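You operate a simulated robot arm through the tools that you are given. There is no shell and no other tool. Be economical: measure what you need, move in short steps, check, and stop when the job is done.

You are at the controls of a simulated two-armed robot. One attempt, no reset.

## Task
Carry the clamp band with a steel knob with both arms and set it on the top of the window bench.
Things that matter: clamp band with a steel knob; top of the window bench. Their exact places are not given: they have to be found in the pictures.

The check looks at the end state, three seconds after you hand in, the way a careful person would. Anything else that was tipped, shoved, dropped, spilled or broken makes it a failure.

## Robot
Two 6-joint arms with two-finger parallel grippers on one trunk, on a base that drives. Base frame: it is fixed to the floor where the robot stands at the start and does not move with it; the origin is under the middle of the robot, x ahead of it, y to its left, z up; the surface under the hand at the start is at about z = 0.9. Lengths are in m, angles in degrees, forces in N, time in s.
The left shoulder is at the start at [0.08, 0.216, 1.584], the right one opposite. With the tool pointing down near the work surface each hand reaches from about 0.1 to 0.72 m from the robot's upright axis, wherever it stands, measured 20 degrees to its own side. Places, roughly: clamp band with a steel knob (20x25x4 cm) [0.5, -0.1, 0.9]; top of the window bench [4.1, 0.7, 0.9]. Payload 3.43 kg a hand.
The tool frame of a hand sits at the grasp point between the pads (the TCP): z along the fingers, y along the line on which they close. The tips reach 0.03 m beyond it. The gripper opens to 0.094 m. The fingers are 0.028 m wide and 0.01 m thick; the gripper's body (0.05 by 0.096 m) begins 0.055 m behind the TCP.
Orientation is told as [roll, pitch, yaw] about the base's x, y, z axes, in that order, counted from this pose: with the fingers straight down and closing along the base's y, the tool's x points along the base's -x, its y along +y and its z along -z.

## Interface
- The arms move only by the tool apply_moves. It takes "left_targets", "right_targets" or both (then of equal length, played together; a hand with none holds still); each is a list of rows, each a list of 7 numbers: the shift along the tool's x, y, z in m, then the turn, a rotation vector about the tool's x, y, z in degrees, then the opening, from 0 (shut) to 1 (fully open). In form: [[dx, dy, dz, ax, ay, az, claw], ...]. A call has 1 to 10 rows; each row shifts and turns the commanded pose from where the row before left it, along the tool's axes as they then stand. Rows are played at 5 a second. More than 0.05 m and 8.6 degrees between two rows, or a gripper value outside its range, and nothing of the call is played. A pose out of reach is approached as far as the arm can. The call stops where the force on the tool passes 40 N (or 10 N more than at its start, if that is more) or the arm is blocked; 0.2 s more then pass. Each finger travels about 0.072 m/s and halts on what it meets, pressing with about 43 N; the grip force reading is that of the motor and also rises with nothing between the fingers. The clock runs only during rows and for 0.2 s after the last one: add rows that do not move to give the fingers time. It gives the time, the measured TCP pose, the force on the tool (base axes), the opening and the grip force at its end, in the units of the frame above (readings bear some noise), with the torque about the TCP (base axes, N m) and any sound that the robot's microphone picked up.
- Cameras (640 x 400 px; columns grow to the right, rows downward): "scene" is now at [0.0953, -0.0044, 1.7269]; the picture's right is [-0.05, -1.00, 0.00], its down [-0.88, 0.05, -0.48] and it looks along [0.48, -0.03, -0.88] (base axes); focal length 277 px, centre (320, 200). "left" rides on the left gripper at [0.076, -0.014, -0.103] in its tool frame; the picture's right is [0.18, 0.98, 0.00], its down [-0.75, 0.14, -0.64] and it looks along [-0.63, 0.12, 0.77] (tool axes); focal length 243 px, centre (320, 200). "right" rides on the right gripper at [0.076, 0.014, -0.102] in its tool frame; the picture's right is [-0.18, 0.98, 0.00], its down [-0.75, -0.14, -0.64] and it looks along [-0.63, -0.12, 0.77] (tool axes); focal length 243 px, centre (320, 200).
- capture(camera): a new picture of that camera. The clock stands still meanwhile.
- slide_trunk(by): slides the trunk up (or, below 0, down) by that many m; the arms and the scene camera ride with it, the base frame stays. It gives what a move gives, with no picture.
- drive_base(legs): drives the robot by 1 to 6 legs, each [ahead, left, turn to the left] in m, m and degrees, along the robot's own axes; the way and the turn of a leg run together, so that a leg with both is an arc; at most 1.5 m and 180 degrees a leg. The arms and the cameras ride along, it lands a little off, and it stops where it bumps. It gives what a move gives.
- turn_head(pan, tilt): turns the head with the scene camera to pan (to the left, within 86 degrees either way) and tilt (down, from -29 to 69), counted from straight ahead of the robot. It gives what a move gives.
- probe_pixels(camera, pixels): there is no depth. For up to 12 entries [column, row, z] of the newest picture of that camera ("zoom" is the newest enlarged one), the place [x, y] in the base frame at which the ray of that pixel passes the height z, good to about 0.003 m. The clock stands still meanwhile.
- zoom(camera, box): a new picture of the part [left, top, right, bottom] of that camera's present view, enlarged. The clock stands still meanwhile.
- sign_off(): hands the job in; it is judged then, once.

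Keep the steps short. Do not move on a guess: measure, check each grasp and each placing, and mend mistakes. In all there are 80 turns and 78 pictures (those below and enlarged ones count). Leave the grippers open and the arms clear of the work at the hand-in unless told otherwise, and finish with a single line.

The tools are called after "Call:" as name(argument=value, ...) on one line, values as JSON. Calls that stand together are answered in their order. apply_moves: Moves the arms, as the interface text tells. Its arguments: {"type":"object","properties":{"left_targets":{"type":"array"},"right_targets":{"type":"array"}},"required":[]} The other tools are called the same way: slide_trunk (by) slides the trunk up or down; drive_base (legs) drives the base; turn_head (pan, tilt) turns the head that bears the scene camera; capture (camera) takes a picture; probe_pixels (camera, pixels) gives the place at which the rays of pixels pass given heights; zoom (camera, box) takes an enlarged picture of a part of a camera's view; sign_off () hands the job in.

At the start:

```text
time_s: 0.0
left_tool_pos: [0.6169, 0.1634, 1.0944]
left_tool_rot: [0.1, 0.0, 0.0]
left_ft_force: [0.6, -0.4, 0.1]
left_torque: [-0.03, 0.03, 0.0]
left_opening: 0.094
left_grasp_force: 0.0
right_tool_pos: [0.4196, -0.29, 1.0]
right_tool_rot: [0.0, 0.0, 0.0]
right_ft_force: [-0.1, 0.0, -0.4]
right_torque: [-0.04, -0.02, 0.02]
right_opening: 0.094
right_grasp_force: 0.1
trunk travel left (down, up): [-0.814, 0.026]
robot x, y, heading: [-0.0028, 0.0012, 0.0]
head pan, tilt: [-3.1, 61.5]
```

scene: 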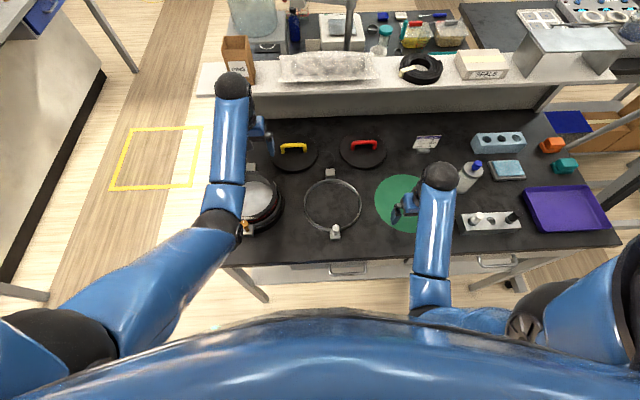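
right: 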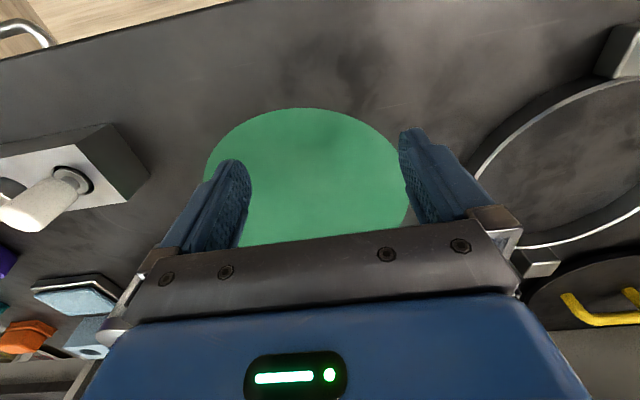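
left: 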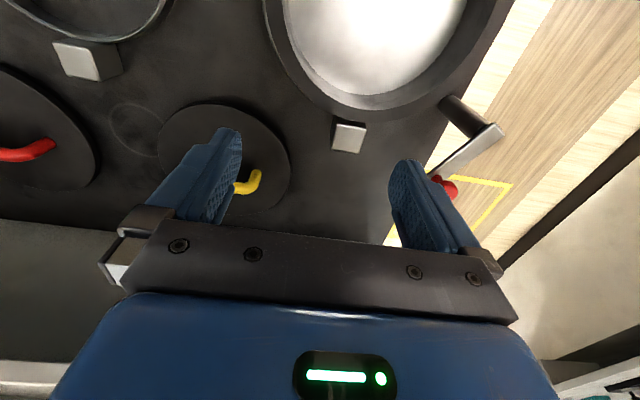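

I see a ring near pixel (332,205) with grey blocks top and bottom, and another around a pan near (260,205). I'll zoom in on both to tell which one has the steel knob.

Call:
zoom(camera="scene", box=[280, 150, 400, 250])

Call:
zoom(camera="scene", box=[200, 150, 320, 250])

```text
4.00 times, centred on (340, 200) of scene
```

zoom: 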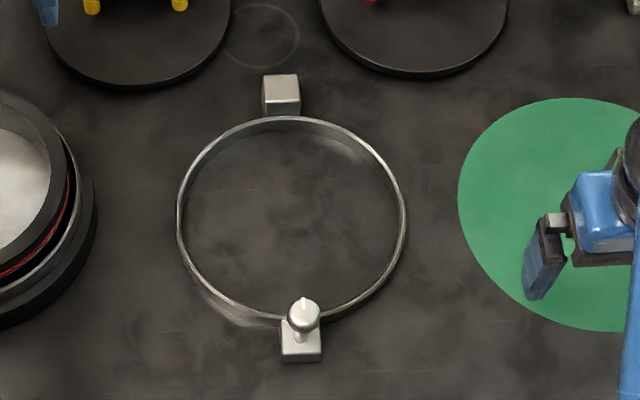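

```text
4.00 times, centred on (260, 200) of scene
```

zoom: 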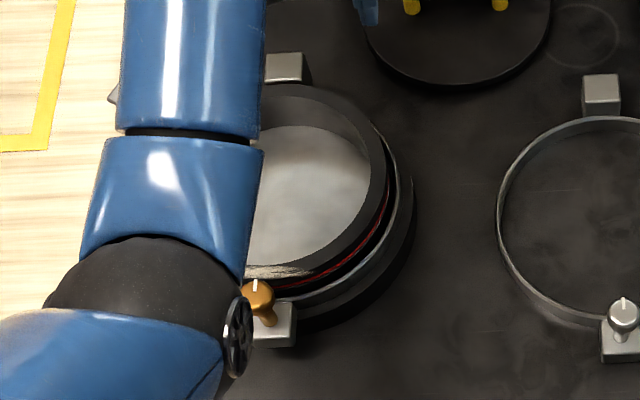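

The free ring has the steel knob, on its near lug; the ring on the pan has a brass one. I'll measure the ring, and look ahead and left for the window bench.

Call:
zoom(camera="scene", box=[280, 150, 400, 250])

Call:
probe_pixels(camera="zoom", pixels=[[281, 85, 0.93], [264, 115, 0.9], [300, 115, 0.9], [178, 215, 0.92], [405, 215, 0.92], [290, 117, 0.92], [300, 318, 0.92], [283, 362, 0.9], [321, 362, 0.9], [304, 312, 0.95], [180, 240, 0.9], [404, 240, 0.9]])

Call:
turn_head(pan=10, tilt=15)

Call:
capture(camera="scene")

```text
4.00 times, centred on (340, 200) of scene
```

zoom: 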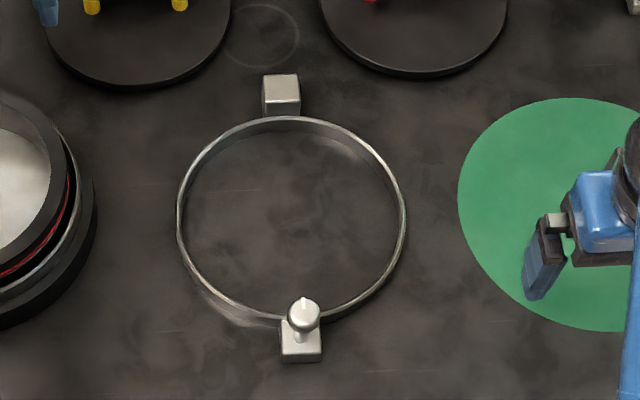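

```text
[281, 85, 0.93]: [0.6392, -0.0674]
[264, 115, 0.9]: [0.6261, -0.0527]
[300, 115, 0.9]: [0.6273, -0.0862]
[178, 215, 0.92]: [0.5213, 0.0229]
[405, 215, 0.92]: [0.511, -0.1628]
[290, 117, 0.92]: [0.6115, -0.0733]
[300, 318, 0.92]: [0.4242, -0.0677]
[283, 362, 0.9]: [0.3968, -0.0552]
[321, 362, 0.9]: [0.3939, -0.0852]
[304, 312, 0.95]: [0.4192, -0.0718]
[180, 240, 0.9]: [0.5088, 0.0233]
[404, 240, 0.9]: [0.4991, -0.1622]
```

```text
time_s: 1.1
left_tool_pos: [0.6176, 0.1627, 1.0958]
left_tool_rot: [0.0, -0.1, -0.1]
left_ft_force: [0.3, 0.1, 0.0]
left_torque: [0.0, 0.0, 0.01]
left_opening: 0.0937
left_grasp_force: 0.0
right_tool_pos: [0.4205, -0.29, 0.999]
right_tool_rot: [0.0, 0.0, 0.0]
right_ft_force: [-0.6, -0.1, -0.1]
right_torque: [-0.01, 0.02, -0.01]
right_opening: 0.094
right_grasp_force: 0.1
trunk travel left (down, up): [-0.814, 0.026]
robot x, y, heading: [-0.0012, -0.0034, -0.2]
head pan, tilt: [10.0, 15.0]
```

```text
71 pictures are left
```

scene: 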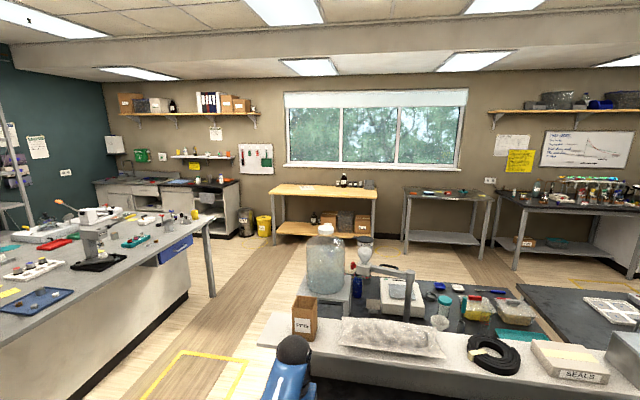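

The wood-topped bench under the window (pixels 270–378, row 190) matches [4.1, 0.7]. I'll zoom in to see what is on it and check the floor route.

Call:
zoom(camera="scene", box=[250, 160, 410, 260])

Call:
probe_pixels(camera="scene", pixels=[[270, 195, 0.9], [378, 197, 0.9], [277, 184, 0.9], [375, 189, 0.9], [277, 248, 0], [188, 292, 0], [213, 297, 0], [250, 355, 0], [260, 345, 0.9], [240, 235, 0], [265, 237, 0], [407, 252, 0]])

Call:
turn_head(pan=60, tilt=40)

Call:
capture(camera="scene")

```text
4.00 times, centred on (330, 210) of scene
```

zoom: 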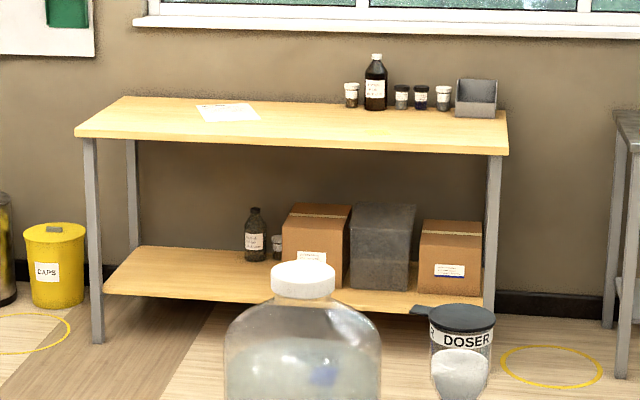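

```text
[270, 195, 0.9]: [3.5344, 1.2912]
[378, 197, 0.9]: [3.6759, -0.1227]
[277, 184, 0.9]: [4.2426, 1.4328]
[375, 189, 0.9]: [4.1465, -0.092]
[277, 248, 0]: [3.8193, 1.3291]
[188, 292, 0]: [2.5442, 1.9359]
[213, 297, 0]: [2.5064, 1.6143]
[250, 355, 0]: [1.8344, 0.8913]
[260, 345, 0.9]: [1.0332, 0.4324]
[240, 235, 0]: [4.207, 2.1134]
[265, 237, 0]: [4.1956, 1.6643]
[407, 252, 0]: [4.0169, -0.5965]
```

```text
time_s: 2.3
left_tool_pos: [0.6167, 0.1622, 1.0954]
left_tool_rot: [0.0, 0.0, 0.0]
left_ft_force: [-0.4, 0.2, -0.5]
left_torque: [0.03, 0.01, 0.02]
left_opening: 0.094
left_grasp_force: 0.0
right_tool_pos: [0.4202, -0.2899, 1.0006]
right_tool_rot: [0.0, 0.0, 0.0]
right_ft_force: [-0.1, -0.4, -0.6]
right_torque: [0.0, -0.02, 0.02]
right_opening: 0.0943
right_grasp_force: 0.1
trunk travel left (down, up): [-0.814, 0.026]
robot x, y, heading: [0.0015, 0.0026, 0.1]
head pan, tilt: [60.0, 40.0]
```

```text
69 pictures are left
```

scene: 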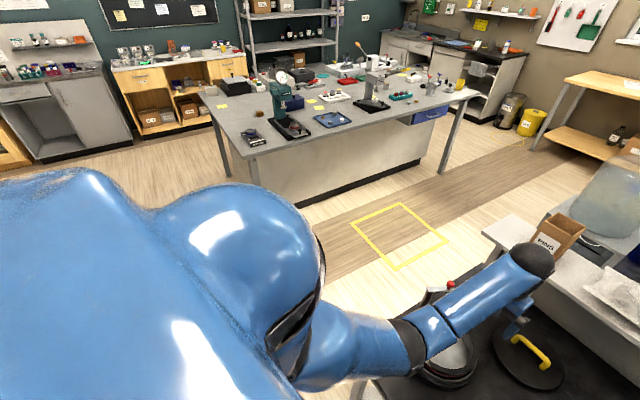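

The route looks like the corridor between the island and the work table. I'll measure it.

Call:
probe_pixels(camera="scene", pixels=[[255, 160, 0.9], [478, 93, 0.9], [300, 206, 0], [445, 160, 0], [441, 172, 0], [483, 232, 1.1], [360, 390, 0.9], [352, 222, 0], [404, 203, 0], [448, 241, 0], [397, 269, 0], [530, 152, 0]])

Call:
turn_head(pan=-3, tilt=61.5)

```text
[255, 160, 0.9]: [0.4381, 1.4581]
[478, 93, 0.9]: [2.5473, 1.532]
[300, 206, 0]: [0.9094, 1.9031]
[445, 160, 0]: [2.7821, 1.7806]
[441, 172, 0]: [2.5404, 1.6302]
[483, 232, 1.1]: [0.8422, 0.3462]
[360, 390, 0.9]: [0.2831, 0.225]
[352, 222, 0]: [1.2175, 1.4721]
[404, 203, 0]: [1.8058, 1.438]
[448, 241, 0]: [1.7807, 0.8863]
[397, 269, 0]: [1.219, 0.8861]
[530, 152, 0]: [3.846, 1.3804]
```

```text
time_s: 3.6
left_tool_pos: [0.617, 0.1612, 1.0953]
left_tool_rot: [0.0, -0.1, 0.0]
left_ft_force: [0.2, -0.3, 0.2]
left_torque: [0.04, 0.03, 0.01]
left_opening: 0.0939
left_grasp_force: 0.0
right_tool_pos: [0.4188, -0.2897, 1.0003]
right_tool_rot: [0.1, 0.0, -0.1]
right_ft_force: [0.7, 0.0, -0.1]
right_torque: [0.01, 0.0, -0.03]
right_opening: 0.0942
right_grasp_force: 0.1
trunk travel left (down, up): [-0.814, 0.026]
robot x, y, heading: [0.0009, -0.0003, 0.1]
head pan, tilt: [-3.0, 61.5]
```

Corridor is y≈0.4 to 1.46. The ring is about 0.186 wide, centred near (0.516, -0.07), with its sides at y≈+0.023 and -0.163. I plan to grip the band wall on each side, fingers closing along y. First I'll check the clearance between the pan stack and the left side of the ring.

Call:
zoom(camera="scene", box=[240, 160, 340, 240])

Call:
zoom(camera="right", box=[440, 0, 640, 300])

Call:
zoom(camera="left", box=[0, 0, 400, 200])

```text
5.00 times, centred on (290, 200) of scene
```

zoom: 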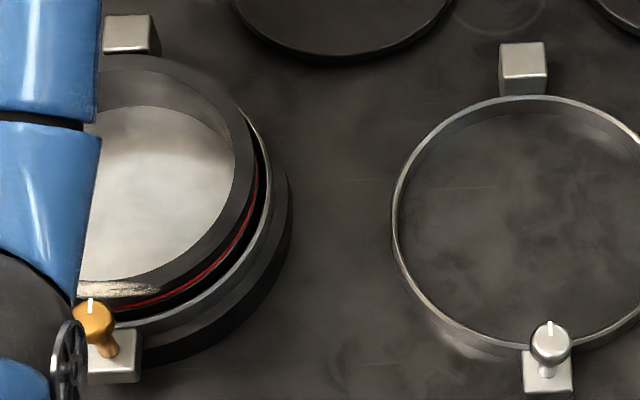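

```text
1.33 times, centred on (540, 150) of right
```

zoom: 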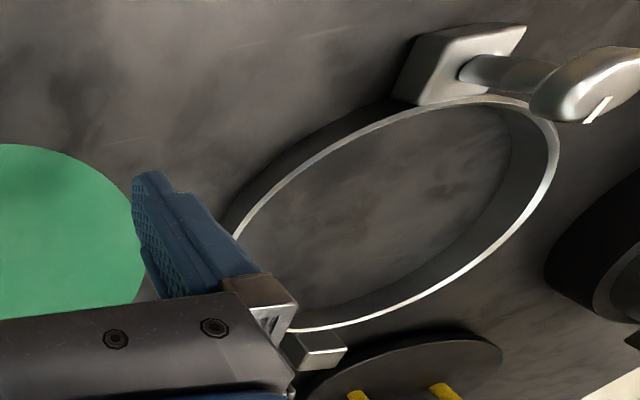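

```text
1.60 times, centred on (200, 100) of left
```

zoom: 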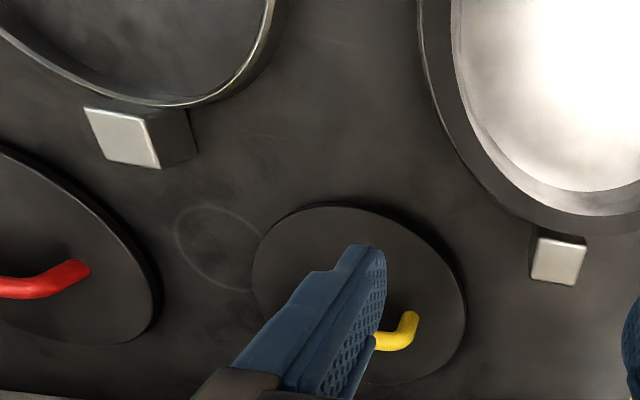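

Call:
zoom(camera="scene", box=[250, 160, 378, 240])

Call:
probe_pixels(camera="zoom", pixels=[[170, 220, 0.91], [150, 175, 0.93], [135, 170, 0.96], [272, 215, 0.94], [272, 215, 0.92], [380, 95, 0.94], [410, 352, 0.94], [555, 210, 0.94], [390, 95, 0.92], [272, 245, 0.9]])

```text
5.00 times, centred on (314, 200) of scene
```

zoom: 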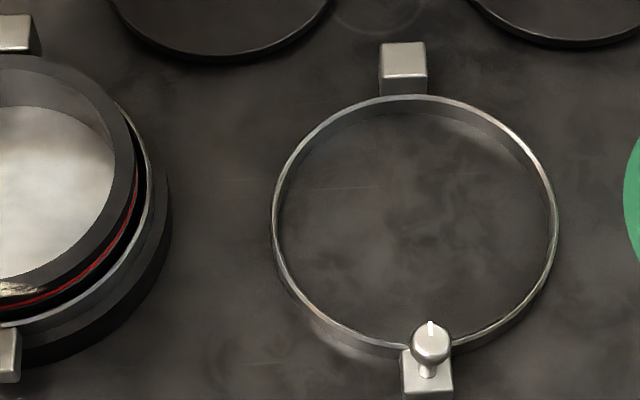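

```text
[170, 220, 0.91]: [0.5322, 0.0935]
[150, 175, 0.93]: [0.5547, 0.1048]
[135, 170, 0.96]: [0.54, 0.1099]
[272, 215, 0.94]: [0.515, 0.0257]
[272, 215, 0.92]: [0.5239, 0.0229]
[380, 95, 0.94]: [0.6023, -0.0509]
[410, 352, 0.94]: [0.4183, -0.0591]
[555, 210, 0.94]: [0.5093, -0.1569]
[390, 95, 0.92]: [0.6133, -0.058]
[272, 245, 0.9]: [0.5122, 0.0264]
```

The pan's rim is at y≈0.11, z≈0.96 and its base edge at y≈0.094, so a half-open left gripper at y≈0.022 clears both. Next I'll move both hands above the two sides of the ring, staying high.

Call:
apply_moves(left_targets=[[0.021, -0.028, 0.009, 0, 0, 0, 0.5], [0.021, -0.028, 0.009, 0, 0, 0, 0.5], [0.021, -0.028, 0.009, 0, 0, 0, 0.5], [0.021, -0.028, 0.009, 0, 0, 0, 0.5], [0.021, -0.028, 0.009, 0, 0, 0, 0.5], [0, 0, 0, 0, 0, 0, 0.5]], right_targets=[[-0.023, 0.0325, -0.012, 0, 0, 0, 0.5], [-0.023, 0.0325, -0.012, 0, 0, 0, 0.5], [-0.023, 0.0325, -0.012, 0, 0, 0, 0.5], [-0.023, 0.0325, -0.012, 0, 0, 0, 0.5], [0, 0, 0, 0, 0, 0, 0.5], [0, 0, 0, 0, 0, 0, 0.5]])

Call:
capture(camera="left")

Call:
capture(camera="right")

Call:
capture(camera="scene")

```text
time_s: 5.0
left_tool_pos: [0.5121, 0.0241, 1.051]
left_tool_rot: [0.1, 0.0, 0.0]
left_ft_force: [-0.8, 0.4, -0.2]
left_torque: [-0.01, -0.01, 0.0]
left_opening: 0.0468
left_grasp_force: 0.1
right_tool_pos: [0.5144, -0.1627, 1.0398]
right_tool_rot: [-0.1, -0.2, 0.0]
right_ft_force: [0.6, -0.8, 0.2]
right_torque: [-0.01, -0.01, 0.0]
right_opening: 0.0471
right_grasp_force: 0.1
right hand out of reach, approached as far as the arm can: row 3, 4
trunk travel left (down, up): [-0.814, 0.026]
robot x, y, heading: [0.0003, 0.0011, -0.0]
head pan, tilt: [-3.0, 61.5]
```

```text
64 pictures are left
```

left: 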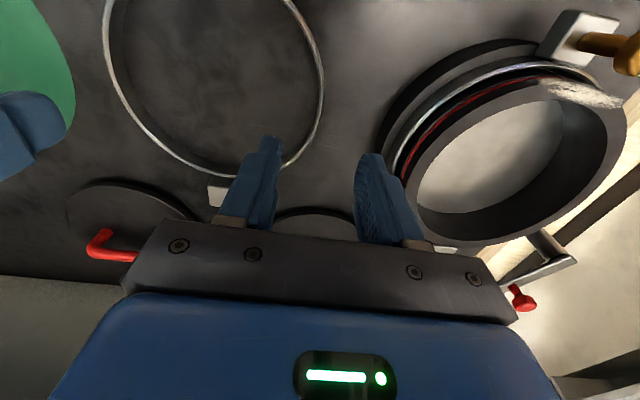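

```text
63 pictures are left
```

right: 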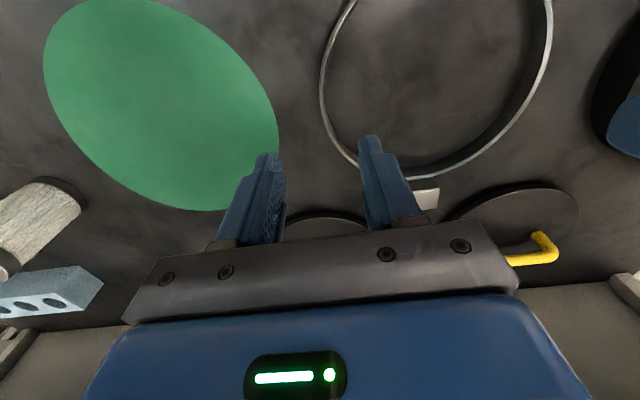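

```text
62 pictures are left
```

scene: 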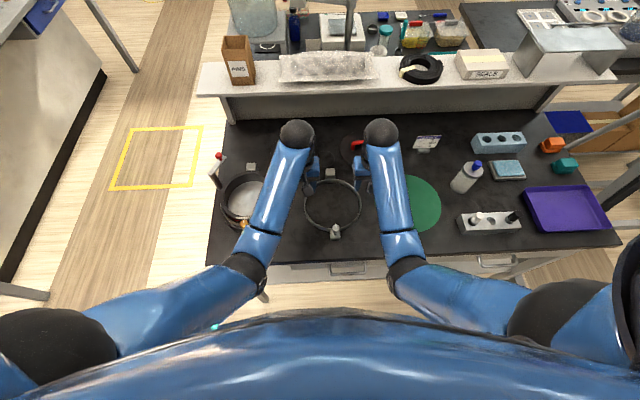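

Both hands hover beside the ring. I'll measure the rim from the hand cameras.

Call:
probe_pixels(camera="left", pixels=[[323, 85, 0.93], [323, 85, 0.94], [317, 85, 0.93], [105, 40, 0.93], [215, 177, 0.93], [313, 125, 0.93], [313, 30, 0.93], [280, 165, 0.93]])

Call:
probe_pixels(camera="right", pixels=[[320, 85, 0.93], [320, 85, 0.94], [326, 85, 0.93], [552, 40, 0.93], [420, 179, 0.93], [330, 125, 0.93], [335, 30, 0.93], [352, 160, 0.93]])

Call:
zoom(camera="right", box=[300, 0, 460, 200])

Call:
zoom(camera="left", box=[180, 0, 340, 200])

```text
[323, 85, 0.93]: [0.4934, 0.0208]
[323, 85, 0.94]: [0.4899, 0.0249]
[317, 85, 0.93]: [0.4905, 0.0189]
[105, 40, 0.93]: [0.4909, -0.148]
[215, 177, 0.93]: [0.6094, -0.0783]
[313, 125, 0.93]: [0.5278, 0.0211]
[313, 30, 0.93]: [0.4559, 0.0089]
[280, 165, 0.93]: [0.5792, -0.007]
```

```text
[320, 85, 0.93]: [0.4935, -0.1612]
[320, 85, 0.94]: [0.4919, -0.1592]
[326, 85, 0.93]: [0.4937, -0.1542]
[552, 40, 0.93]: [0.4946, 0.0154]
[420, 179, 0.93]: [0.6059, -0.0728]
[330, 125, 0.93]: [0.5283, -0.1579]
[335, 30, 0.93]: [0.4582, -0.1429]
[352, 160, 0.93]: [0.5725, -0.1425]
```

```text
2.00 times, centred on (380, 100) of right
```

zoom: 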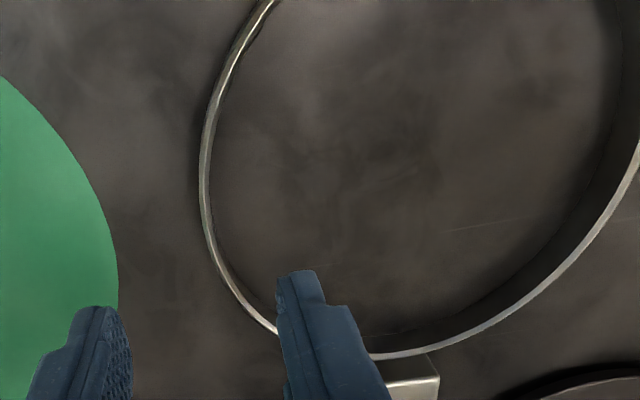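

```text
2.00 times, centred on (260, 100) of left
```

zoom: 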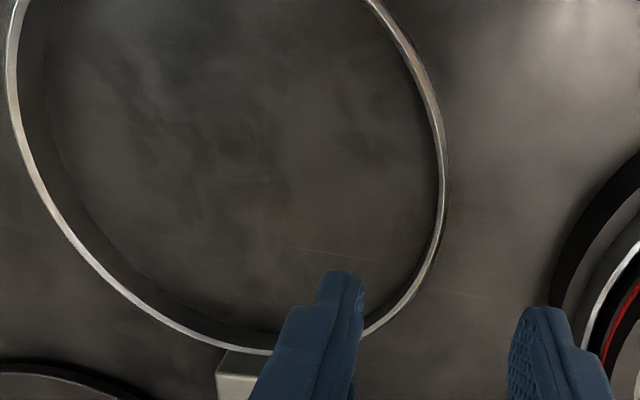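

The rim is a circle centred at about (0.513, -0.069) with radius 0.093, so the wall centres are at y≈+0.021 and -0.160. The hands are within 3 mm, so I'll lower most of the way and check.

Call:
apply_moves(left_targets=[[0, -0.002, 0.03, 0, 0, 0, 0.5], [0, 0, 0.03, 0, 0, 0, 0.5], [0, 0, 0.025, 0, 0, 0, 0.5], [0, 0, 0, 0, 0, 0, 0.5]], right_targets=[[0, 0.002, 0.025, 0, 0, 0, 0.5], [0, 0, 0.025, 0, 0, 0, 0.5], [0, 0, 0.025, 0, 0, 0, 0.5], [0, 0, 0, 0, 0, 0, 0.5]])

Call:
zoom(camera="left", box=[160, 50, 480, 250])

Call:
zoom(camera="right", box=[160, 50, 480, 250])

```text
time_s: 6.0
left_tool_pos: [0.5122, 0.0217, 0.9655]
left_tool_rot: [-0.1, 0.0, 0.0]
left_ft_force: [0.4, -0.2, -0.2]
left_torque: [0.02, 0.02, 0.01]
left_opening: 0.0472
left_grasp_force: 0.1
right_tool_pos: [0.5127, -0.1576, 0.9648]
right_tool_rot: [0.0, 0.0, 0.0]
right_ft_force: [0.1, -0.6, -0.6]
right_torque: [0.03, -0.03, 0.02]
right_opening: 0.0472
right_grasp_force: 0.1
trunk travel left (down, up): [-0.814, 0.026]
robot x, y, heading: [0.0001, -0.0011, 0.1]
head pan, tilt: [-3.0, 61.5]
```

```text
2.00 times, centred on (320, 150) of left
```

zoom: 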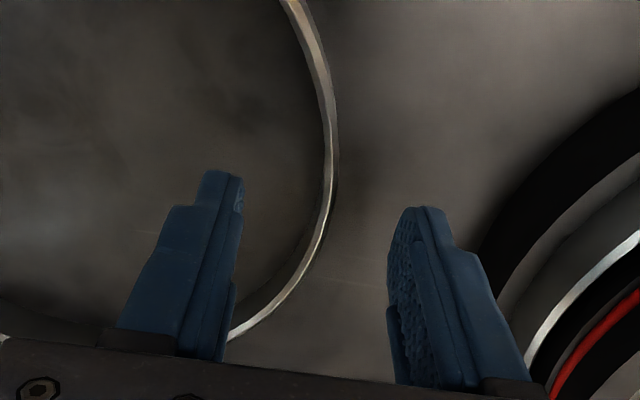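

```text
2.00 times, centred on (320, 150) of right
```

zoom: 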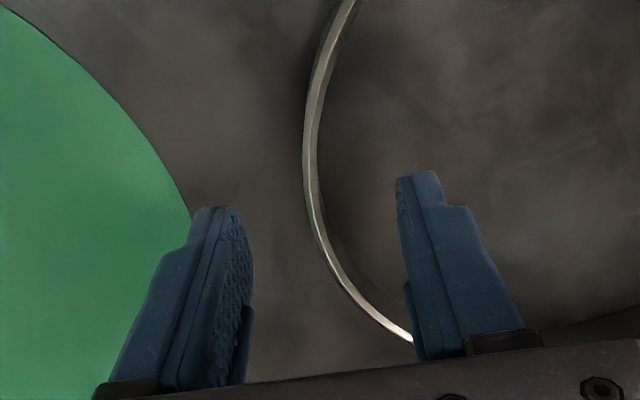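

The band wall sits between the fingers on both hands. The rim looks to be about z≈0.92, so I'll lower another 0.028 to put the tips just above the table.

Call:
apply_moves(left_targets=[[0, 0, 0.015, 0, 0, 0, 0.5], [0, 0, 0.014, 0, 0, 0, 0.5], [0, 0, 0, 0, 0, 0, 0.5]], right_targets=[[0, -0.002, 0.015, 0, 0, 0, 0.5], [0, 0, 0.014, 0, 0, 0, 0.5], [0, 0, 0, 0, 0, 0, 0.5]])

Call:
zoom(camera="left", box=[160, 50, 480, 250])

Call:
zoom(camera="right", box=[160, 50, 480, 250])

```text
time_s: 6.8
left_tool_pos: [0.5115, 0.0201, 0.9386]
left_tool_rot: [0.0, 0.0, 0.0]
left_ft_force: [-0.9, 0.3, 0.1]
left_torque: [-0.01, 0.07, -0.01]
left_opening: 0.0471
left_grasp_force: 0.1
right_tool_pos: [0.5134, -0.1591, 0.9376]
right_tool_rot: [0.0, 0.0, 0.0]
right_ft_force: [0.5, 0.4, 0.5]
right_torque: [0.04, -0.02, -0.01]
right_opening: 0.0469
right_grasp_force: 0.0
trunk travel left (down, up): [-0.814, 0.026]
robot x, y, heading: [-0.0008, 0.002, 0.1]
head pan, tilt: [-3.0, 61.5]
```

```text
2.00 times, centred on (320, 150) of left
```

zoom: 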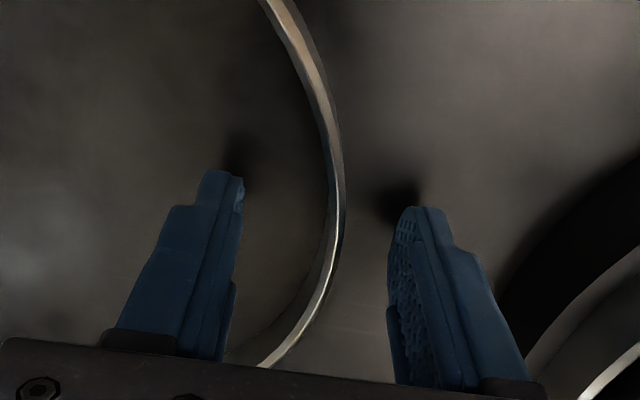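

```text
2.00 times, centred on (320, 150) of right
```

zoom: 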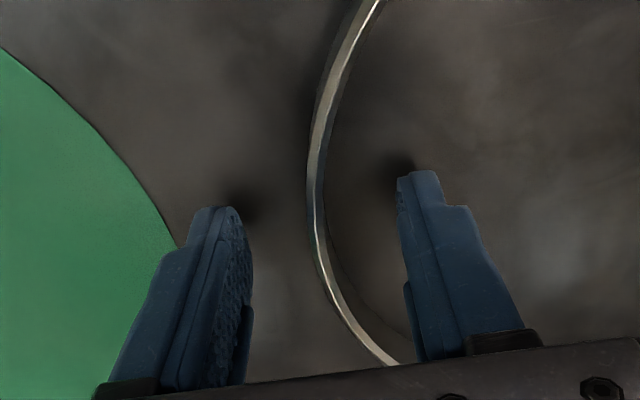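

Contact shadows show the tips just above the table. I'll go 3 mm lower and close both grippers.

Call:
apply_moves(left_targets=[[0, 0, 0.003, 0, 0, 0, 0.5], [0, 0, 0, 0, 0, 0, 0.25], [0, 0, 0, 0, 0, 0, 0], [0, 0, 0, 0, 0, 0, 0], [0, 0, 0, 0, 0, 0, 0]], right_targets=[[0, 0, 0.003, 0, 0, 0, 0.5], [0, 0, 0, 0, 0, 0, 0.25], [0, 0, 0, 0, 0, 0, 0], [0, 0, 0, 0, 0, 0, 0], [0, 0, 0, 0, 0, 0, 0]])

```text
time_s: 8.1
left_tool_pos: [0.5121, 0.0245, 0.9337]
left_tool_rot: [0.4, 0.0, 0.1]
left_ft_force: [2.8, 38.0, 8.1]
left_torque: [0.53, 0.53, 0.68]
left_opening: 0.0043
left_grasp_force: 39.0
right_tool_pos: [0.513, -0.1628, 0.9342]
right_tool_rot: [-0.5, -0.2, -0.2]
right_ft_force: [-1.7, -37.1, 0.0]
right_torque: [-0.62, -0.28, -0.34]
right_opening: 0.0044
right_grasp_force: 38.9
trunk travel left (down, up): [-0.814, 0.026]
robot x, y, heading: [-0.0015, -0.0023, 0.1]
head pan, tilt: [-3.0, 61.5]
```

Both hands hold the band (opening 4 mm, grip 39 N), but they squeeze the ring inward by about 38 N each. I'll relieve that by commanding each hand about 4 mm outward.

Call:
apply_moves(left_targets=[[0, 0.002, 0, 0, 0, 0, 0], [0, 0.002, 0, 0, 0, 0, 0], [0, 0, 0, 0, 0, 0, 0]], right_targets=[[0, -0.002, 0, 0, 0, 0, 0], [0, -0.002, 0, 0, 0, 0, 0], [0, 0, 0, 0, 0, 0, 0]])

```text
time_s: 8.8
left_tool_pos: [0.5121, 0.0231, 0.9345]
left_tool_rot: [0.1, 0.0, 0.0]
left_ft_force: [3.6, 11.2, -3.1]
left_torque: [0.86, -0.68, 0.87]
left_opening: 0.0048
left_grasp_force: 38.8
right_tool_pos: [0.5138, -0.1629, 0.9333]
right_tool_rot: [0.0, 0.0, 0.1]
right_ft_force: [-4.1, -11.3, 4.7]
right_torque: [-0.19, 0.74, -0.28]
right_opening: 0.0042
right_grasp_force: 38.4
trunk travel left (down, up): [-0.814, 0.026]
robot x, y, heading: [-0.0004, -0.0016, -0.0]
head pan, tilt: [-3.0, 61.5]
```

Down to 11 N. I'll move 1.5 mm more outward, then lift 2 cm in step.

Call:
apply_moves(left_targets=[[0, 0.0015, 0, 0, 0, 0, 0], [0, 0, -0.01, 0, 0, 0, 0], [0, 0, -0.01, 0, 0, 0, 0], [0, 0, 0, 0, 0, 0, 0]], right_targets=[[0, -0.0015, 0, 0, 0, 0, 0], [0, 0, -0.01, 0, 0, 0, 0], [0, 0, -0.01, 0, 0, 0, 0], [0, 0, 0, 0, 0, 0, 0]])

Call:
capture(camera="scene")

Call:
capture(camera="left")

```text
time_s: 9.8
left_tool_pos: [0.5104, 0.0241, 0.955]
left_tool_rot: [-0.2, -0.1, -0.1]
left_ft_force: [4.3, -16.2, -3.7]
left_torque: [-0.04, 0.14, 0.88]
left_opening: 0.0047
left_grasp_force: 39.2
right_tool_pos: [0.5149, -0.163, 0.9536]
right_tool_rot: [0.2, -0.1, 0.2]
right_ft_force: [-4.8, 17.0, 1.1]
right_torque: [0.47, -0.13, 0.04]
right_opening: 0.0042
right_grasp_force: 38.3
trunk travel left (down, up): [-0.814, 0.026]
robot x, y, heading: [-0.0008, -0.0011, 0.2]
head pan, tilt: [-3.0, 61.5]
```

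```text
55 pictures are left
```

scene: 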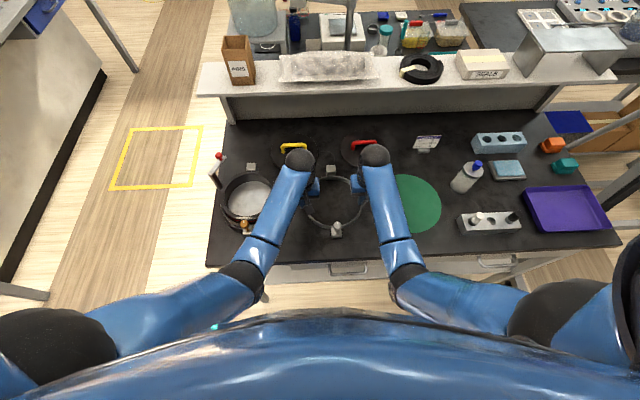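

```text
54 pictures are left
```

left: 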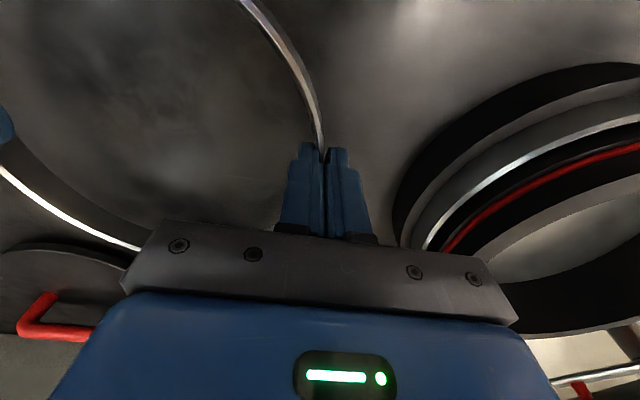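

The ring is lifted and level, and it's light. Before driving I'll check the space behind and beside the robot and how far out the elbows stick.

Call:
probe_pixels(camera="scene", pixels=[[20, 320, 1.35], [20, 320, 1.25], [235, 270, 1.15], [10, 345, 1.4], [625, 270, 1.35], [208, 265, 0.9], [198, 92, 1.1]])

Call:
turn_head(pan=86, tilt=35)

Call:
capture(camera="scene")

Call:
turn_head(pan=-86, tilt=35)

Call:
capture(camera="scene")

```text
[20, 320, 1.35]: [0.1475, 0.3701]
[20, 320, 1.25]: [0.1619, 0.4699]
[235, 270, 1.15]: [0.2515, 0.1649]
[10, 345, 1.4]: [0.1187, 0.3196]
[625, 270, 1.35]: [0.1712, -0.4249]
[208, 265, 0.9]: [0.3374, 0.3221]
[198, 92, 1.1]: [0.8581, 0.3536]
```

```text
time_s: 11.5
left_tool_pos: [0.5114, 0.0237, 0.953]
left_tool_rot: [-0.2, -0.1, 0.2]
left_ft_force: [6.0, -32.6, -3.5]
left_torque: [-0.3, -0.19, 0.97]
left_opening: 0.0048
left_grasp_force: 39.1
right_tool_pos: [0.5144, -0.1625, 0.9543]
right_tool_rot: [0.4, 0.1, 0.2]
right_ft_force: [-6.4, 32.0, 1.2]
right_torque: [0.71, 0.23, 0.12]
right_opening: 0.0044
right_grasp_force: 38.9
trunk travel left (down, up): [-0.814, 0.026]
robot x, y, heading: [0.0005, -0.002, 0.0]
head pan, tilt: [85.9, 35.0]
```

```text
53 pictures are left
```

scene: 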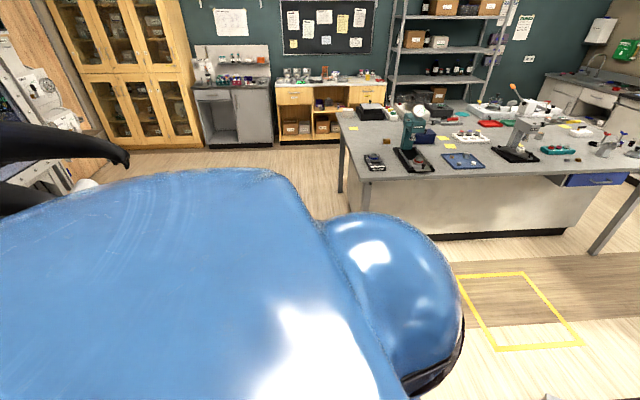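

```text
time_s: 14.1
left_tool_pos: [0.5106, 0.0246, 0.9541]
left_tool_rot: [-0.2, 0.0, 0.0]
left_ft_force: [7.3, -32.8, -1.5]
left_torque: [-0.38, -0.11, 0.96]
left_opening: 0.0048
left_grasp_force: 39.4
right_tool_pos: [0.5142, -0.1631, 0.9533]
right_tool_rot: [0.4, 0.1, 0.1]
right_ft_force: [-7.1, 32.9, 0.4]
right_torque: [0.58, 0.16, 0.14]
right_opening: 0.0045
right_grasp_force: 39.0
trunk travel left (down, up): [-0.814, 0.026]
robot x, y, heading: [-0.0009, 0.0002, 0.1]
head pan, tilt: [-85.9, 35.0]
```

```text
52 pictures are left
```

scene: 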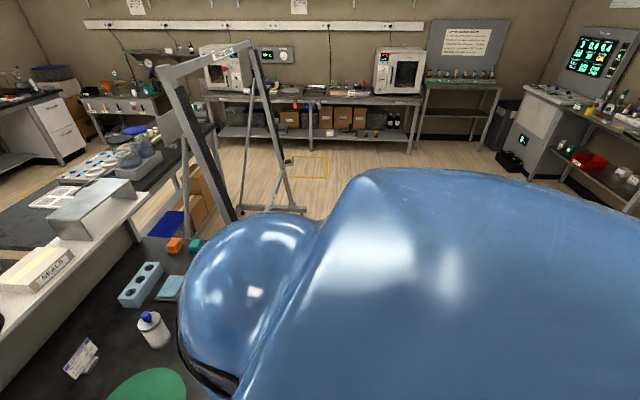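

Clear behind for a short back-up. I'll ease out the internal strain by 1 mm each, raise the ring another 5 cm, and turn the head forward.

Call:
apply_moves(left_targets=[[0, -0.001, 0, 0, 0, 0, 0], [0, 0, -0.015, 0, 0, 0, 0], [0, 0, -0.015, 0, 0, 0, 0], [0, 0, -0.02, 0, 0, 0, 0], [0, 0, 0, 0, 0, 0, 0]], right_targets=[[0, 0.001, 0, 0, 0, 0, 0], [0, 0, -0.015, 0, 0, 0, 0], [0, 0, -0.015, 0, 0, 0, 0], [0, 0, -0.02, 0, 0, 0, 0], [0, 0, 0, 0, 0, 0, 0]])

Call:
slide_trunk(by=0.024)

Call:
turn_head(pan=0, tilt=55)

Call:
capture(camera="scene")

```text
time_s: 15.3
left_tool_pos: [0.5128, 0.0241, 1.0036]
left_tool_rot: [-0.2, 0.0, -0.1]
left_ft_force: [5.0, -37.6, -1.8]
left_torque: [-0.4, -0.17, 0.9]
left_opening: 0.0043
left_grasp_force: 38.6
right_tool_pos: [0.5153, -0.1624, 1.0035]
right_tool_rot: [0.4, 0.0, 0.3]
right_ft_force: [-4.7, 39.2, 0.8]
right_torque: [0.71, 0.16, -0.13]
right_opening: 0.0045
right_grasp_force: 38.9
trunk travel left (down, up): [-0.814, 0.026]
robot x, y, heading: [0.0008, 0.0032, -0.2]
head pan, tilt: [-85.9, 35.0]
```

```text
time_s: 16.0
left_tool_pos: [0.5135, 0.026, 1.0271]
left_tool_rot: [-0.4, 0.0, -0.1]
left_ft_force: [4.0, -37.1, -3.5]
left_torque: [-0.42, -0.09, 0.89]
left_opening: 0.0047
left_grasp_force: 39.0
right_tool_pos: [0.5144, -0.1625, 1.0275]
right_tool_rot: [0.4, 0.1, 0.3]
right_ft_force: [-4.9, 37.3, 1.0]
right_torque: [0.82, 0.09, -0.1]
right_opening: 0.0045
right_grasp_force: 38.3
trunk travel left (down, up): [-0.838, 0.002]
robot x, y, heading: [-0.0006, 0.0003, -0.1]
head pan, tilt: [-85.9, 35.0]
```

```text
time_s: 17.6
left_tool_pos: [0.5123, 0.0252, 1.0279]
left_tool_rot: [-0.3, 0.1, -0.2]
left_ft_force: [3.7, -37.5, -3.3]
left_torque: [-0.52, -0.18, 0.68]
left_opening: 0.0047
left_grasp_force: 38.9
right_tool_pos: [0.5143, -0.1625, 1.0271]
right_tool_rot: [0.4, 0.2, 0.3]
right_ft_force: [-3.8, 37.7, 1.0]
right_torque: [0.84, 0.2, -0.04]
right_opening: 0.0042
right_grasp_force: 38.8
trunk travel left (down, up): [-0.838, 0.002]
robot x, y, heading: [-0.0003, -0.0018, 0.0]
head pan, tilt: [0.0, 55.0]
```

```text
51 pictures are left
```

scene: 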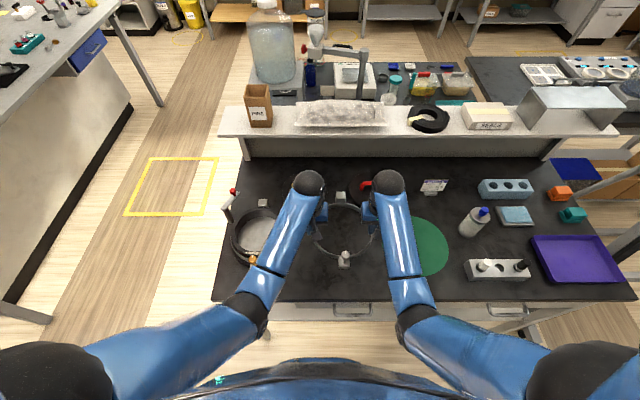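

The hands still pull apart at 37 N. I'll move them 2 mm inward each.

Call:
apply_moves(left_targets=[[0, -0.001, 0, 0, 0, 0, 0], [0, -0.001, 0, 0, 0, 0, 0], [0, 0, 0, 0, 0, 0, 0]], right_targets=[[0, 0.001, 0, 0, 0, 0, 0], [0, 0.001, 0, 0, 0, 0, 0], [0, 0, 0, 0, 0, 0, 0]])

```text
time_s: 18.4
left_tool_pos: [0.5113, 0.0257, 1.0269]
left_tool_rot: [0.0, 0.1, 0.1]
left_ft_force: [5.2, -20.8, -1.2]
left_torque: [-0.47, 0.04, 0.59]
left_opening: 0.0047
left_grasp_force: 38.6
right_tool_pos: [0.5134, -0.1623, 1.026]
right_tool_rot: [0.0, 0.1, 0.0]
right_ft_force: [-4.0, 20.1, -0.5]
right_torque: [0.51, -0.04, 0.18]
right_opening: 0.0047
right_grasp_force: 39.2
trunk travel left (down, up): [-0.838, 0.002]
robot x, y, heading: [-0.0001, -0.0059, 0.2]
head pan, tilt: [0.0, 55.0]
```

Better at 20 N. I'll ease them 1.5 mm more, then back the base off slowly, with the ring well above the table.

Call:
apply_moves(left_targets=[[0, -0.0015, 0, 0, 0, 0, 0], [0, 0, 0, 0, 0, 0, 0]], right_targets=[[0, 0.0015, 0, 0, 0, 0, 0], [0, 0, 0, 0, 0, 0, 0]])

Call:
drive_base(legs=[[-0.2, 0, 0], [-0.22, 0, 0]])

Call:
capture(camera="scene")

```text
time_s: 19.0
left_tool_pos: [0.5128, 0.024, 1.0276]
left_tool_rot: [0.1, 0.1, 0.3]
left_ft_force: [3.3, 3.4, -2.1]
left_torque: [0.1, -0.39, 0.45]
left_opening: 0.0044
left_grasp_force: 39.1
right_tool_pos: [0.5154, -0.1627, 1.0282]
right_tool_rot: [-0.2, 0.1, -0.1]
right_ft_force: [-4.0, -2.0, 0.3]
right_torque: [0.11, 0.39, 0.15]
right_opening: 0.0046
right_grasp_force: 39.1
trunk travel left (down, up): [-0.838, 0.002]
robot x, y, heading: [0.0028, -0.0002, -0.2]
head pan, tilt: [0.0, 55.0]
```

```text
time_s: 21.9
left_tool_pos: [0.0928, 0.0233, 1.0251]
left_tool_rot: [0.3, 0.2, -0.1]
left_ft_force: [1.9, 31.3, -2.7]
left_torque: [1.03, 0.1, 0.51]
left_opening: 0.0042
left_grasp_force: 38.5
right_tool_pos: [0.0946, -0.1641, 1.0241]
right_tool_rot: [-0.3, 0.3, -0.3]
right_ft_force: [-0.9, -31.7, 0.8]
right_torque: [-0.47, -0.03, -0.09]
right_opening: 0.0044
right_grasp_force: 38.8
trunk travel left (down, up): [-0.838, 0.002]
robot x, y, heading: [-0.4239, 0.0015, -0.1]
head pan, tilt: [0.0, 55.0]
```

```text
50 pictures are left
```

scene: 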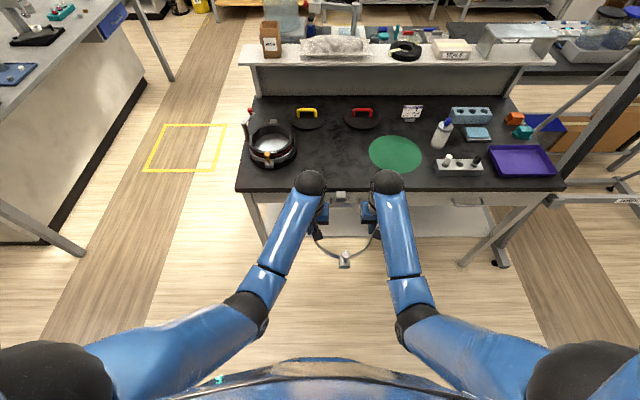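

The ring is clear of the table edge and still gripped. Next I'll slide left about 0.9 m to line up with the corridor.

Call:
drive_base(legs=[[-0.05, 0, 0], [0, 0.45, 0], [0, 0.45, 0]])

Call:
apply_moves(left_targets=[[0, 0, 0, 0, 0, 0, 0]], right_targets=[[0, 0, 0, 0, 0, 0, 0]])

Call:
turn_head(pan=0, tilt=40)

Call:
capture(camera="scene")

```text
time_s: 27.5
left_tool_pos: [0.0421, 0.9263, 1.0286]
left_tool_rot: [0.3, -0.1, -0.1]
left_ft_force: [3.6, 5.0, -2.1]
left_torque: [0.18, -0.06, 0.48]
left_opening: 0.0046
left_grasp_force: 39.3
right_tool_pos: [0.0442, 0.7407, 1.0276]
right_tool_rot: [-0.2, 0.1, -0.3]
right_ft_force: [-2.4, -6.4, 0.0]
right_torque: [0.13, 0.07, 0.1]
right_opening: 0.0041
right_grasp_force: 38.4
trunk travel left (down, up): [-0.838, 0.002]
robot x, y, heading: [-0.4691, 0.9048, -0.3]
head pan, tilt: [0.0, 55.0]
```

```text
time_s: 27.9
left_tool_pos: [0.0412, 0.9281, 1.0272]
left_tool_rot: [0.3, -0.1, 0.0]
left_ft_force: [3.6, -0.7, -3.2]
left_torque: [-0.02, 0.11, 0.42]
left_opening: 0.0044
left_grasp_force: 38.7
right_tool_pos: [0.0441, 0.7424, 1.028]
right_tool_rot: [-0.3, 0.0, -0.3]
right_ft_force: [-3.3, -0.2, 0.5]
right_torque: [0.21, -0.06, 0.08]
right_opening: 0.0045
right_grasp_force: 38.9
trunk travel left (down, up): [-0.838, 0.002]
robot x, y, heading: [-0.4713, 0.9045, -0.4]
head pan, tilt: [0.0, 55.0]
```

```text
time_s: 28.6
left_tool_pos: [0.0424, 0.9294, 1.027]
left_tool_rot: [0.3, -0.2, 0.0]
left_ft_force: [3.1, 0.1, -1.2]
left_torque: [0.04, -0.05, 0.43]
left_opening: 0.0042
left_grasp_force: 39.0
right_tool_pos: [0.0447, 0.741, 1.0274]
right_tool_rot: [-0.3, 0.0, -0.3]
right_ft_force: [-3.3, 0.3, 1.1]
right_torque: [0.24, 0.06, 0.09]
right_opening: 0.0046
right_grasp_force: 39.1
trunk travel left (down, up): [-0.838, 0.002]
robot x, y, heading: [-0.4707, 0.9075, -0.1]
head pan, tilt: [0.0, 40.0]
```

```text
49 pictures are left
```

scene: 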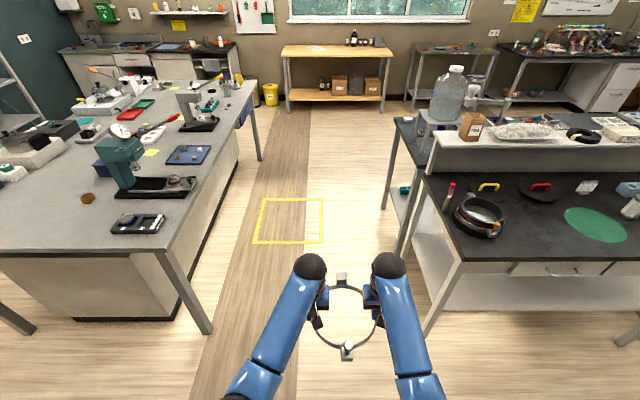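

The corridor ahead is clear and strain is near zero. I'll measure its edges.

Call:
probe_pixels(camera="scene", pixels=[[160, 250, 0.9], [256, 85, 0.9], [209, 332, 0], [260, 158, 0], [383, 207, 0], [400, 255, 0], [418, 176, 0.9], [395, 118, 0.9], [428, 332, 0], [280, 55, 0.9], [392, 57, 0.9], [289, 113, 0]])

```text
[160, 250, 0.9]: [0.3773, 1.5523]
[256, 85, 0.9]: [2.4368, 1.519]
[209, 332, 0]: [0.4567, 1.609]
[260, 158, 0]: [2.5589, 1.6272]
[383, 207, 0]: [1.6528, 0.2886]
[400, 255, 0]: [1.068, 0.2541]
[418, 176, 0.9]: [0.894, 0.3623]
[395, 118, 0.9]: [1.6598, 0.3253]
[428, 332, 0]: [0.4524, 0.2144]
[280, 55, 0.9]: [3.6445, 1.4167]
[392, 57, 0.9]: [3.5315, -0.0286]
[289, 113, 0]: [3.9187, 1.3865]
```

Table edges are at y≈0.36 and the island at y≈1.52, so y≈0.92 is centred. I'll drive ahead 1.4 m, then check.

Call:
drive_base(legs=[[0.7, 0.01, 0], [0.7, 0.01, 0]])

Call:
capture(camera="scene")

```text
time_s: 36.0
left_tool_pos: [1.4568, 0.9309, 1.028]
left_tool_rot: [0.4, -0.3, -0.5]
left_ft_force: [2.1, 1.5, -1.6]
left_torque: [0.02, -0.09, 0.4]
left_opening: 0.0043
left_grasp_force: 38.9
right_tool_pos: [1.4566, 0.7434, 1.0274]
right_tool_rot: [-0.2, -0.1, -0.8]
right_ft_force: [-2.8, -0.1, -0.3]
right_torque: [0.19, 0.07, 0.1]
right_opening: 0.0045
right_grasp_force: 39.3
trunk travel left (down, up): [-0.838, 0.002]
robot x, y, heading: [0.9492, 0.9136, -0.9]
head pan, tilt: [0.0, 40.0]
```

```text
48 pictures are left
```

scene: 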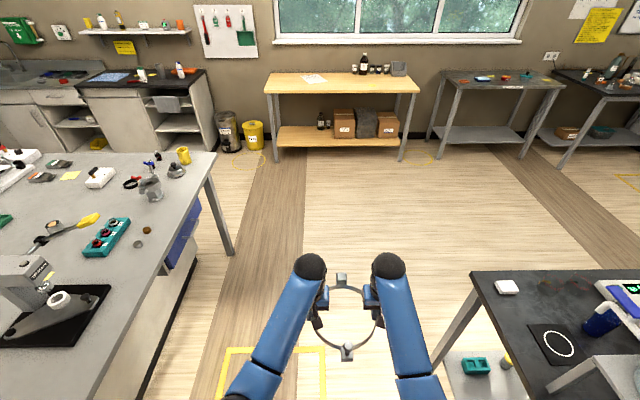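

All is steady. I'll continue 1.35 m with a small heading correction, shifting toward the middle of the bench at the end.

Call:
drive_base(legs=[[0.85, 0.01, 0.9], [0.5, -0.15, 0]])

Call:
capture(camera="scene")

Call:
zoom(camera="scene", box=[200, 60, 440, 210])

```text
time_s: 43.2
left_tool_pos: [2.8097, 0.7841, 1.0279]
left_tool_rot: [0.3, -0.2, 0.2]
left_ft_force: [1.6, -0.1, -0.9]
left_torque: [-0.05, -0.04, 0.37]
left_opening: 0.0044
left_grasp_force: 39.4
right_tool_pos: [2.8117, 0.5977, 1.0291]
right_tool_rot: [-0.4, -0.1, 0.0]
right_ft_force: [-2.0, -0.2, 0.6]
right_torque: [0.19, 0.05, 0.1]
right_opening: 0.0045
right_grasp_force: 39.0
trunk travel left (down, up): [-0.838, 0.002]
robot x, y, heading: [2.2993, 0.7597, -0.2]
head pan, tilt: [0.0, 40.0]
```

```text
47 pictures are left
```

scene: 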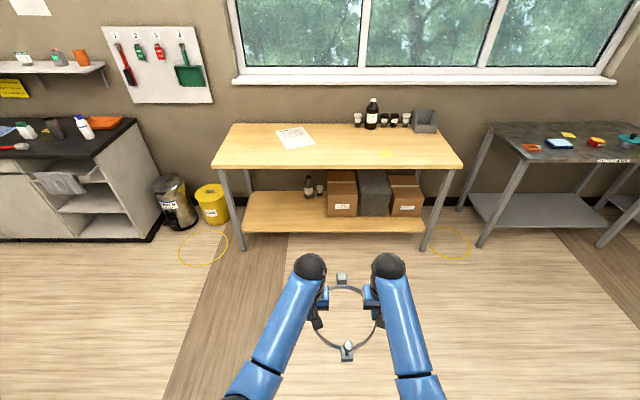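

```text
2.67 times, centred on (320, 135) of scene
```

zoom: 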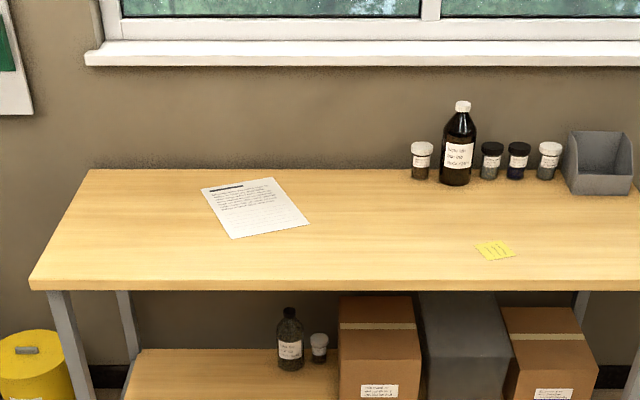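

The bench has a paper, a sticky note, and bottles at the back. I'll measure them and the bench edges to pick a clear spot.

Call:
probe_pixels(camera="scene", pixels=[[212, 166, 0.9], [460, 166, 0.9], [340, 168, 0.9], [232, 124, 0.9], [340, 124, 0.9], [287, 149, 0.9], [316, 144, 0.9], [302, 127, 0.9], [379, 152, 0.9], [393, 156, 0.9], [371, 129, 0.9], [357, 127, 0.9]])

Call:
probe_pixels(camera="scene", pixels=[[242, 252, 0], [427, 251, 0], [242, 225, 0.2], [212, 166, 0.86], [340, 168, 0.95], [340, 124, 0.95]])

```text
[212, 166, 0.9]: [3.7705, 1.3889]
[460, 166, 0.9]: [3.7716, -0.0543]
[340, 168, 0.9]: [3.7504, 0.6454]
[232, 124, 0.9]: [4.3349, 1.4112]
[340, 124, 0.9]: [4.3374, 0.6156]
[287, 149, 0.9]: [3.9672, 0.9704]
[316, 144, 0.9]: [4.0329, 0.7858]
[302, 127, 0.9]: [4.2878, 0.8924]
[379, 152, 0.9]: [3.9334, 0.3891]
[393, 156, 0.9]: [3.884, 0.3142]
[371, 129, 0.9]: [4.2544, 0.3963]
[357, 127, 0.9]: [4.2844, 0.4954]
```

```text
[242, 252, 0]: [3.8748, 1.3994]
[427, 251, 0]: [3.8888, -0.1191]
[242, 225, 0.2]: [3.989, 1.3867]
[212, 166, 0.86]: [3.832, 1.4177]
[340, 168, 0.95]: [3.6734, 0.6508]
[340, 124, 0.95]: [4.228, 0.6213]
```

Clear patch between the paper (y≥0.79) and the sticky note (y≤0.39), with the bench front edge at x≈3.77. Target ring centre is about (3.96, 0.59), so the robot goes to about (3.44, 0.66). I'll do the first part, then look again.

Call:
drive_base(legs=[[0.6, -0.1, 0.2]])

Call:
capture(camera="scene")

Call:
probe_pixels(camera="scene", pixels=[[320, 200, 0.9]])

```text
time_s: 46.7
left_tool_pos: [3.4182, 0.6838, 1.0297]
left_tool_rot: [0.2, -0.1, -0.1]
left_ft_force: [1.9, 0.4, -2.2]
left_torque: [-0.04, -0.05, 0.39]
left_opening: 0.0044
left_grasp_force: 38.8
right_tool_pos: [3.4196, 0.4975, 1.0282]
right_tool_rot: [-0.3, -0.1, -0.3]
right_ft_force: [-2.7, 1.1, 0.0]
right_torque: [0.22, 0.09, 0.11]
right_opening: 0.0044
right_grasp_force: 38.9
trunk travel left (down, up): [-0.838, 0.002]
robot x, y, heading: [2.9072, 0.6622, -0.1]
head pan, tilt: [0.0, 40.0]
```

```text
45 pictures are left
```

scene: 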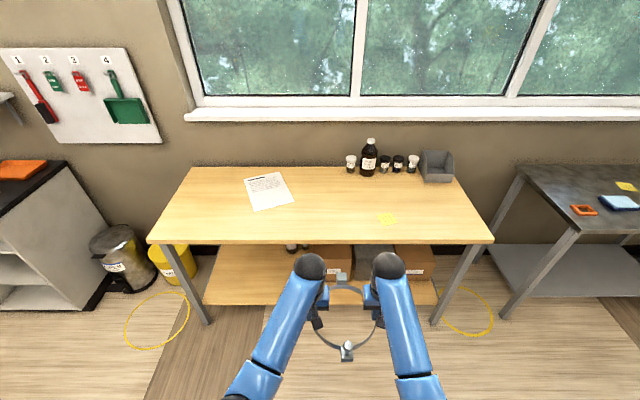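

```text
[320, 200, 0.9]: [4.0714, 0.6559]
```

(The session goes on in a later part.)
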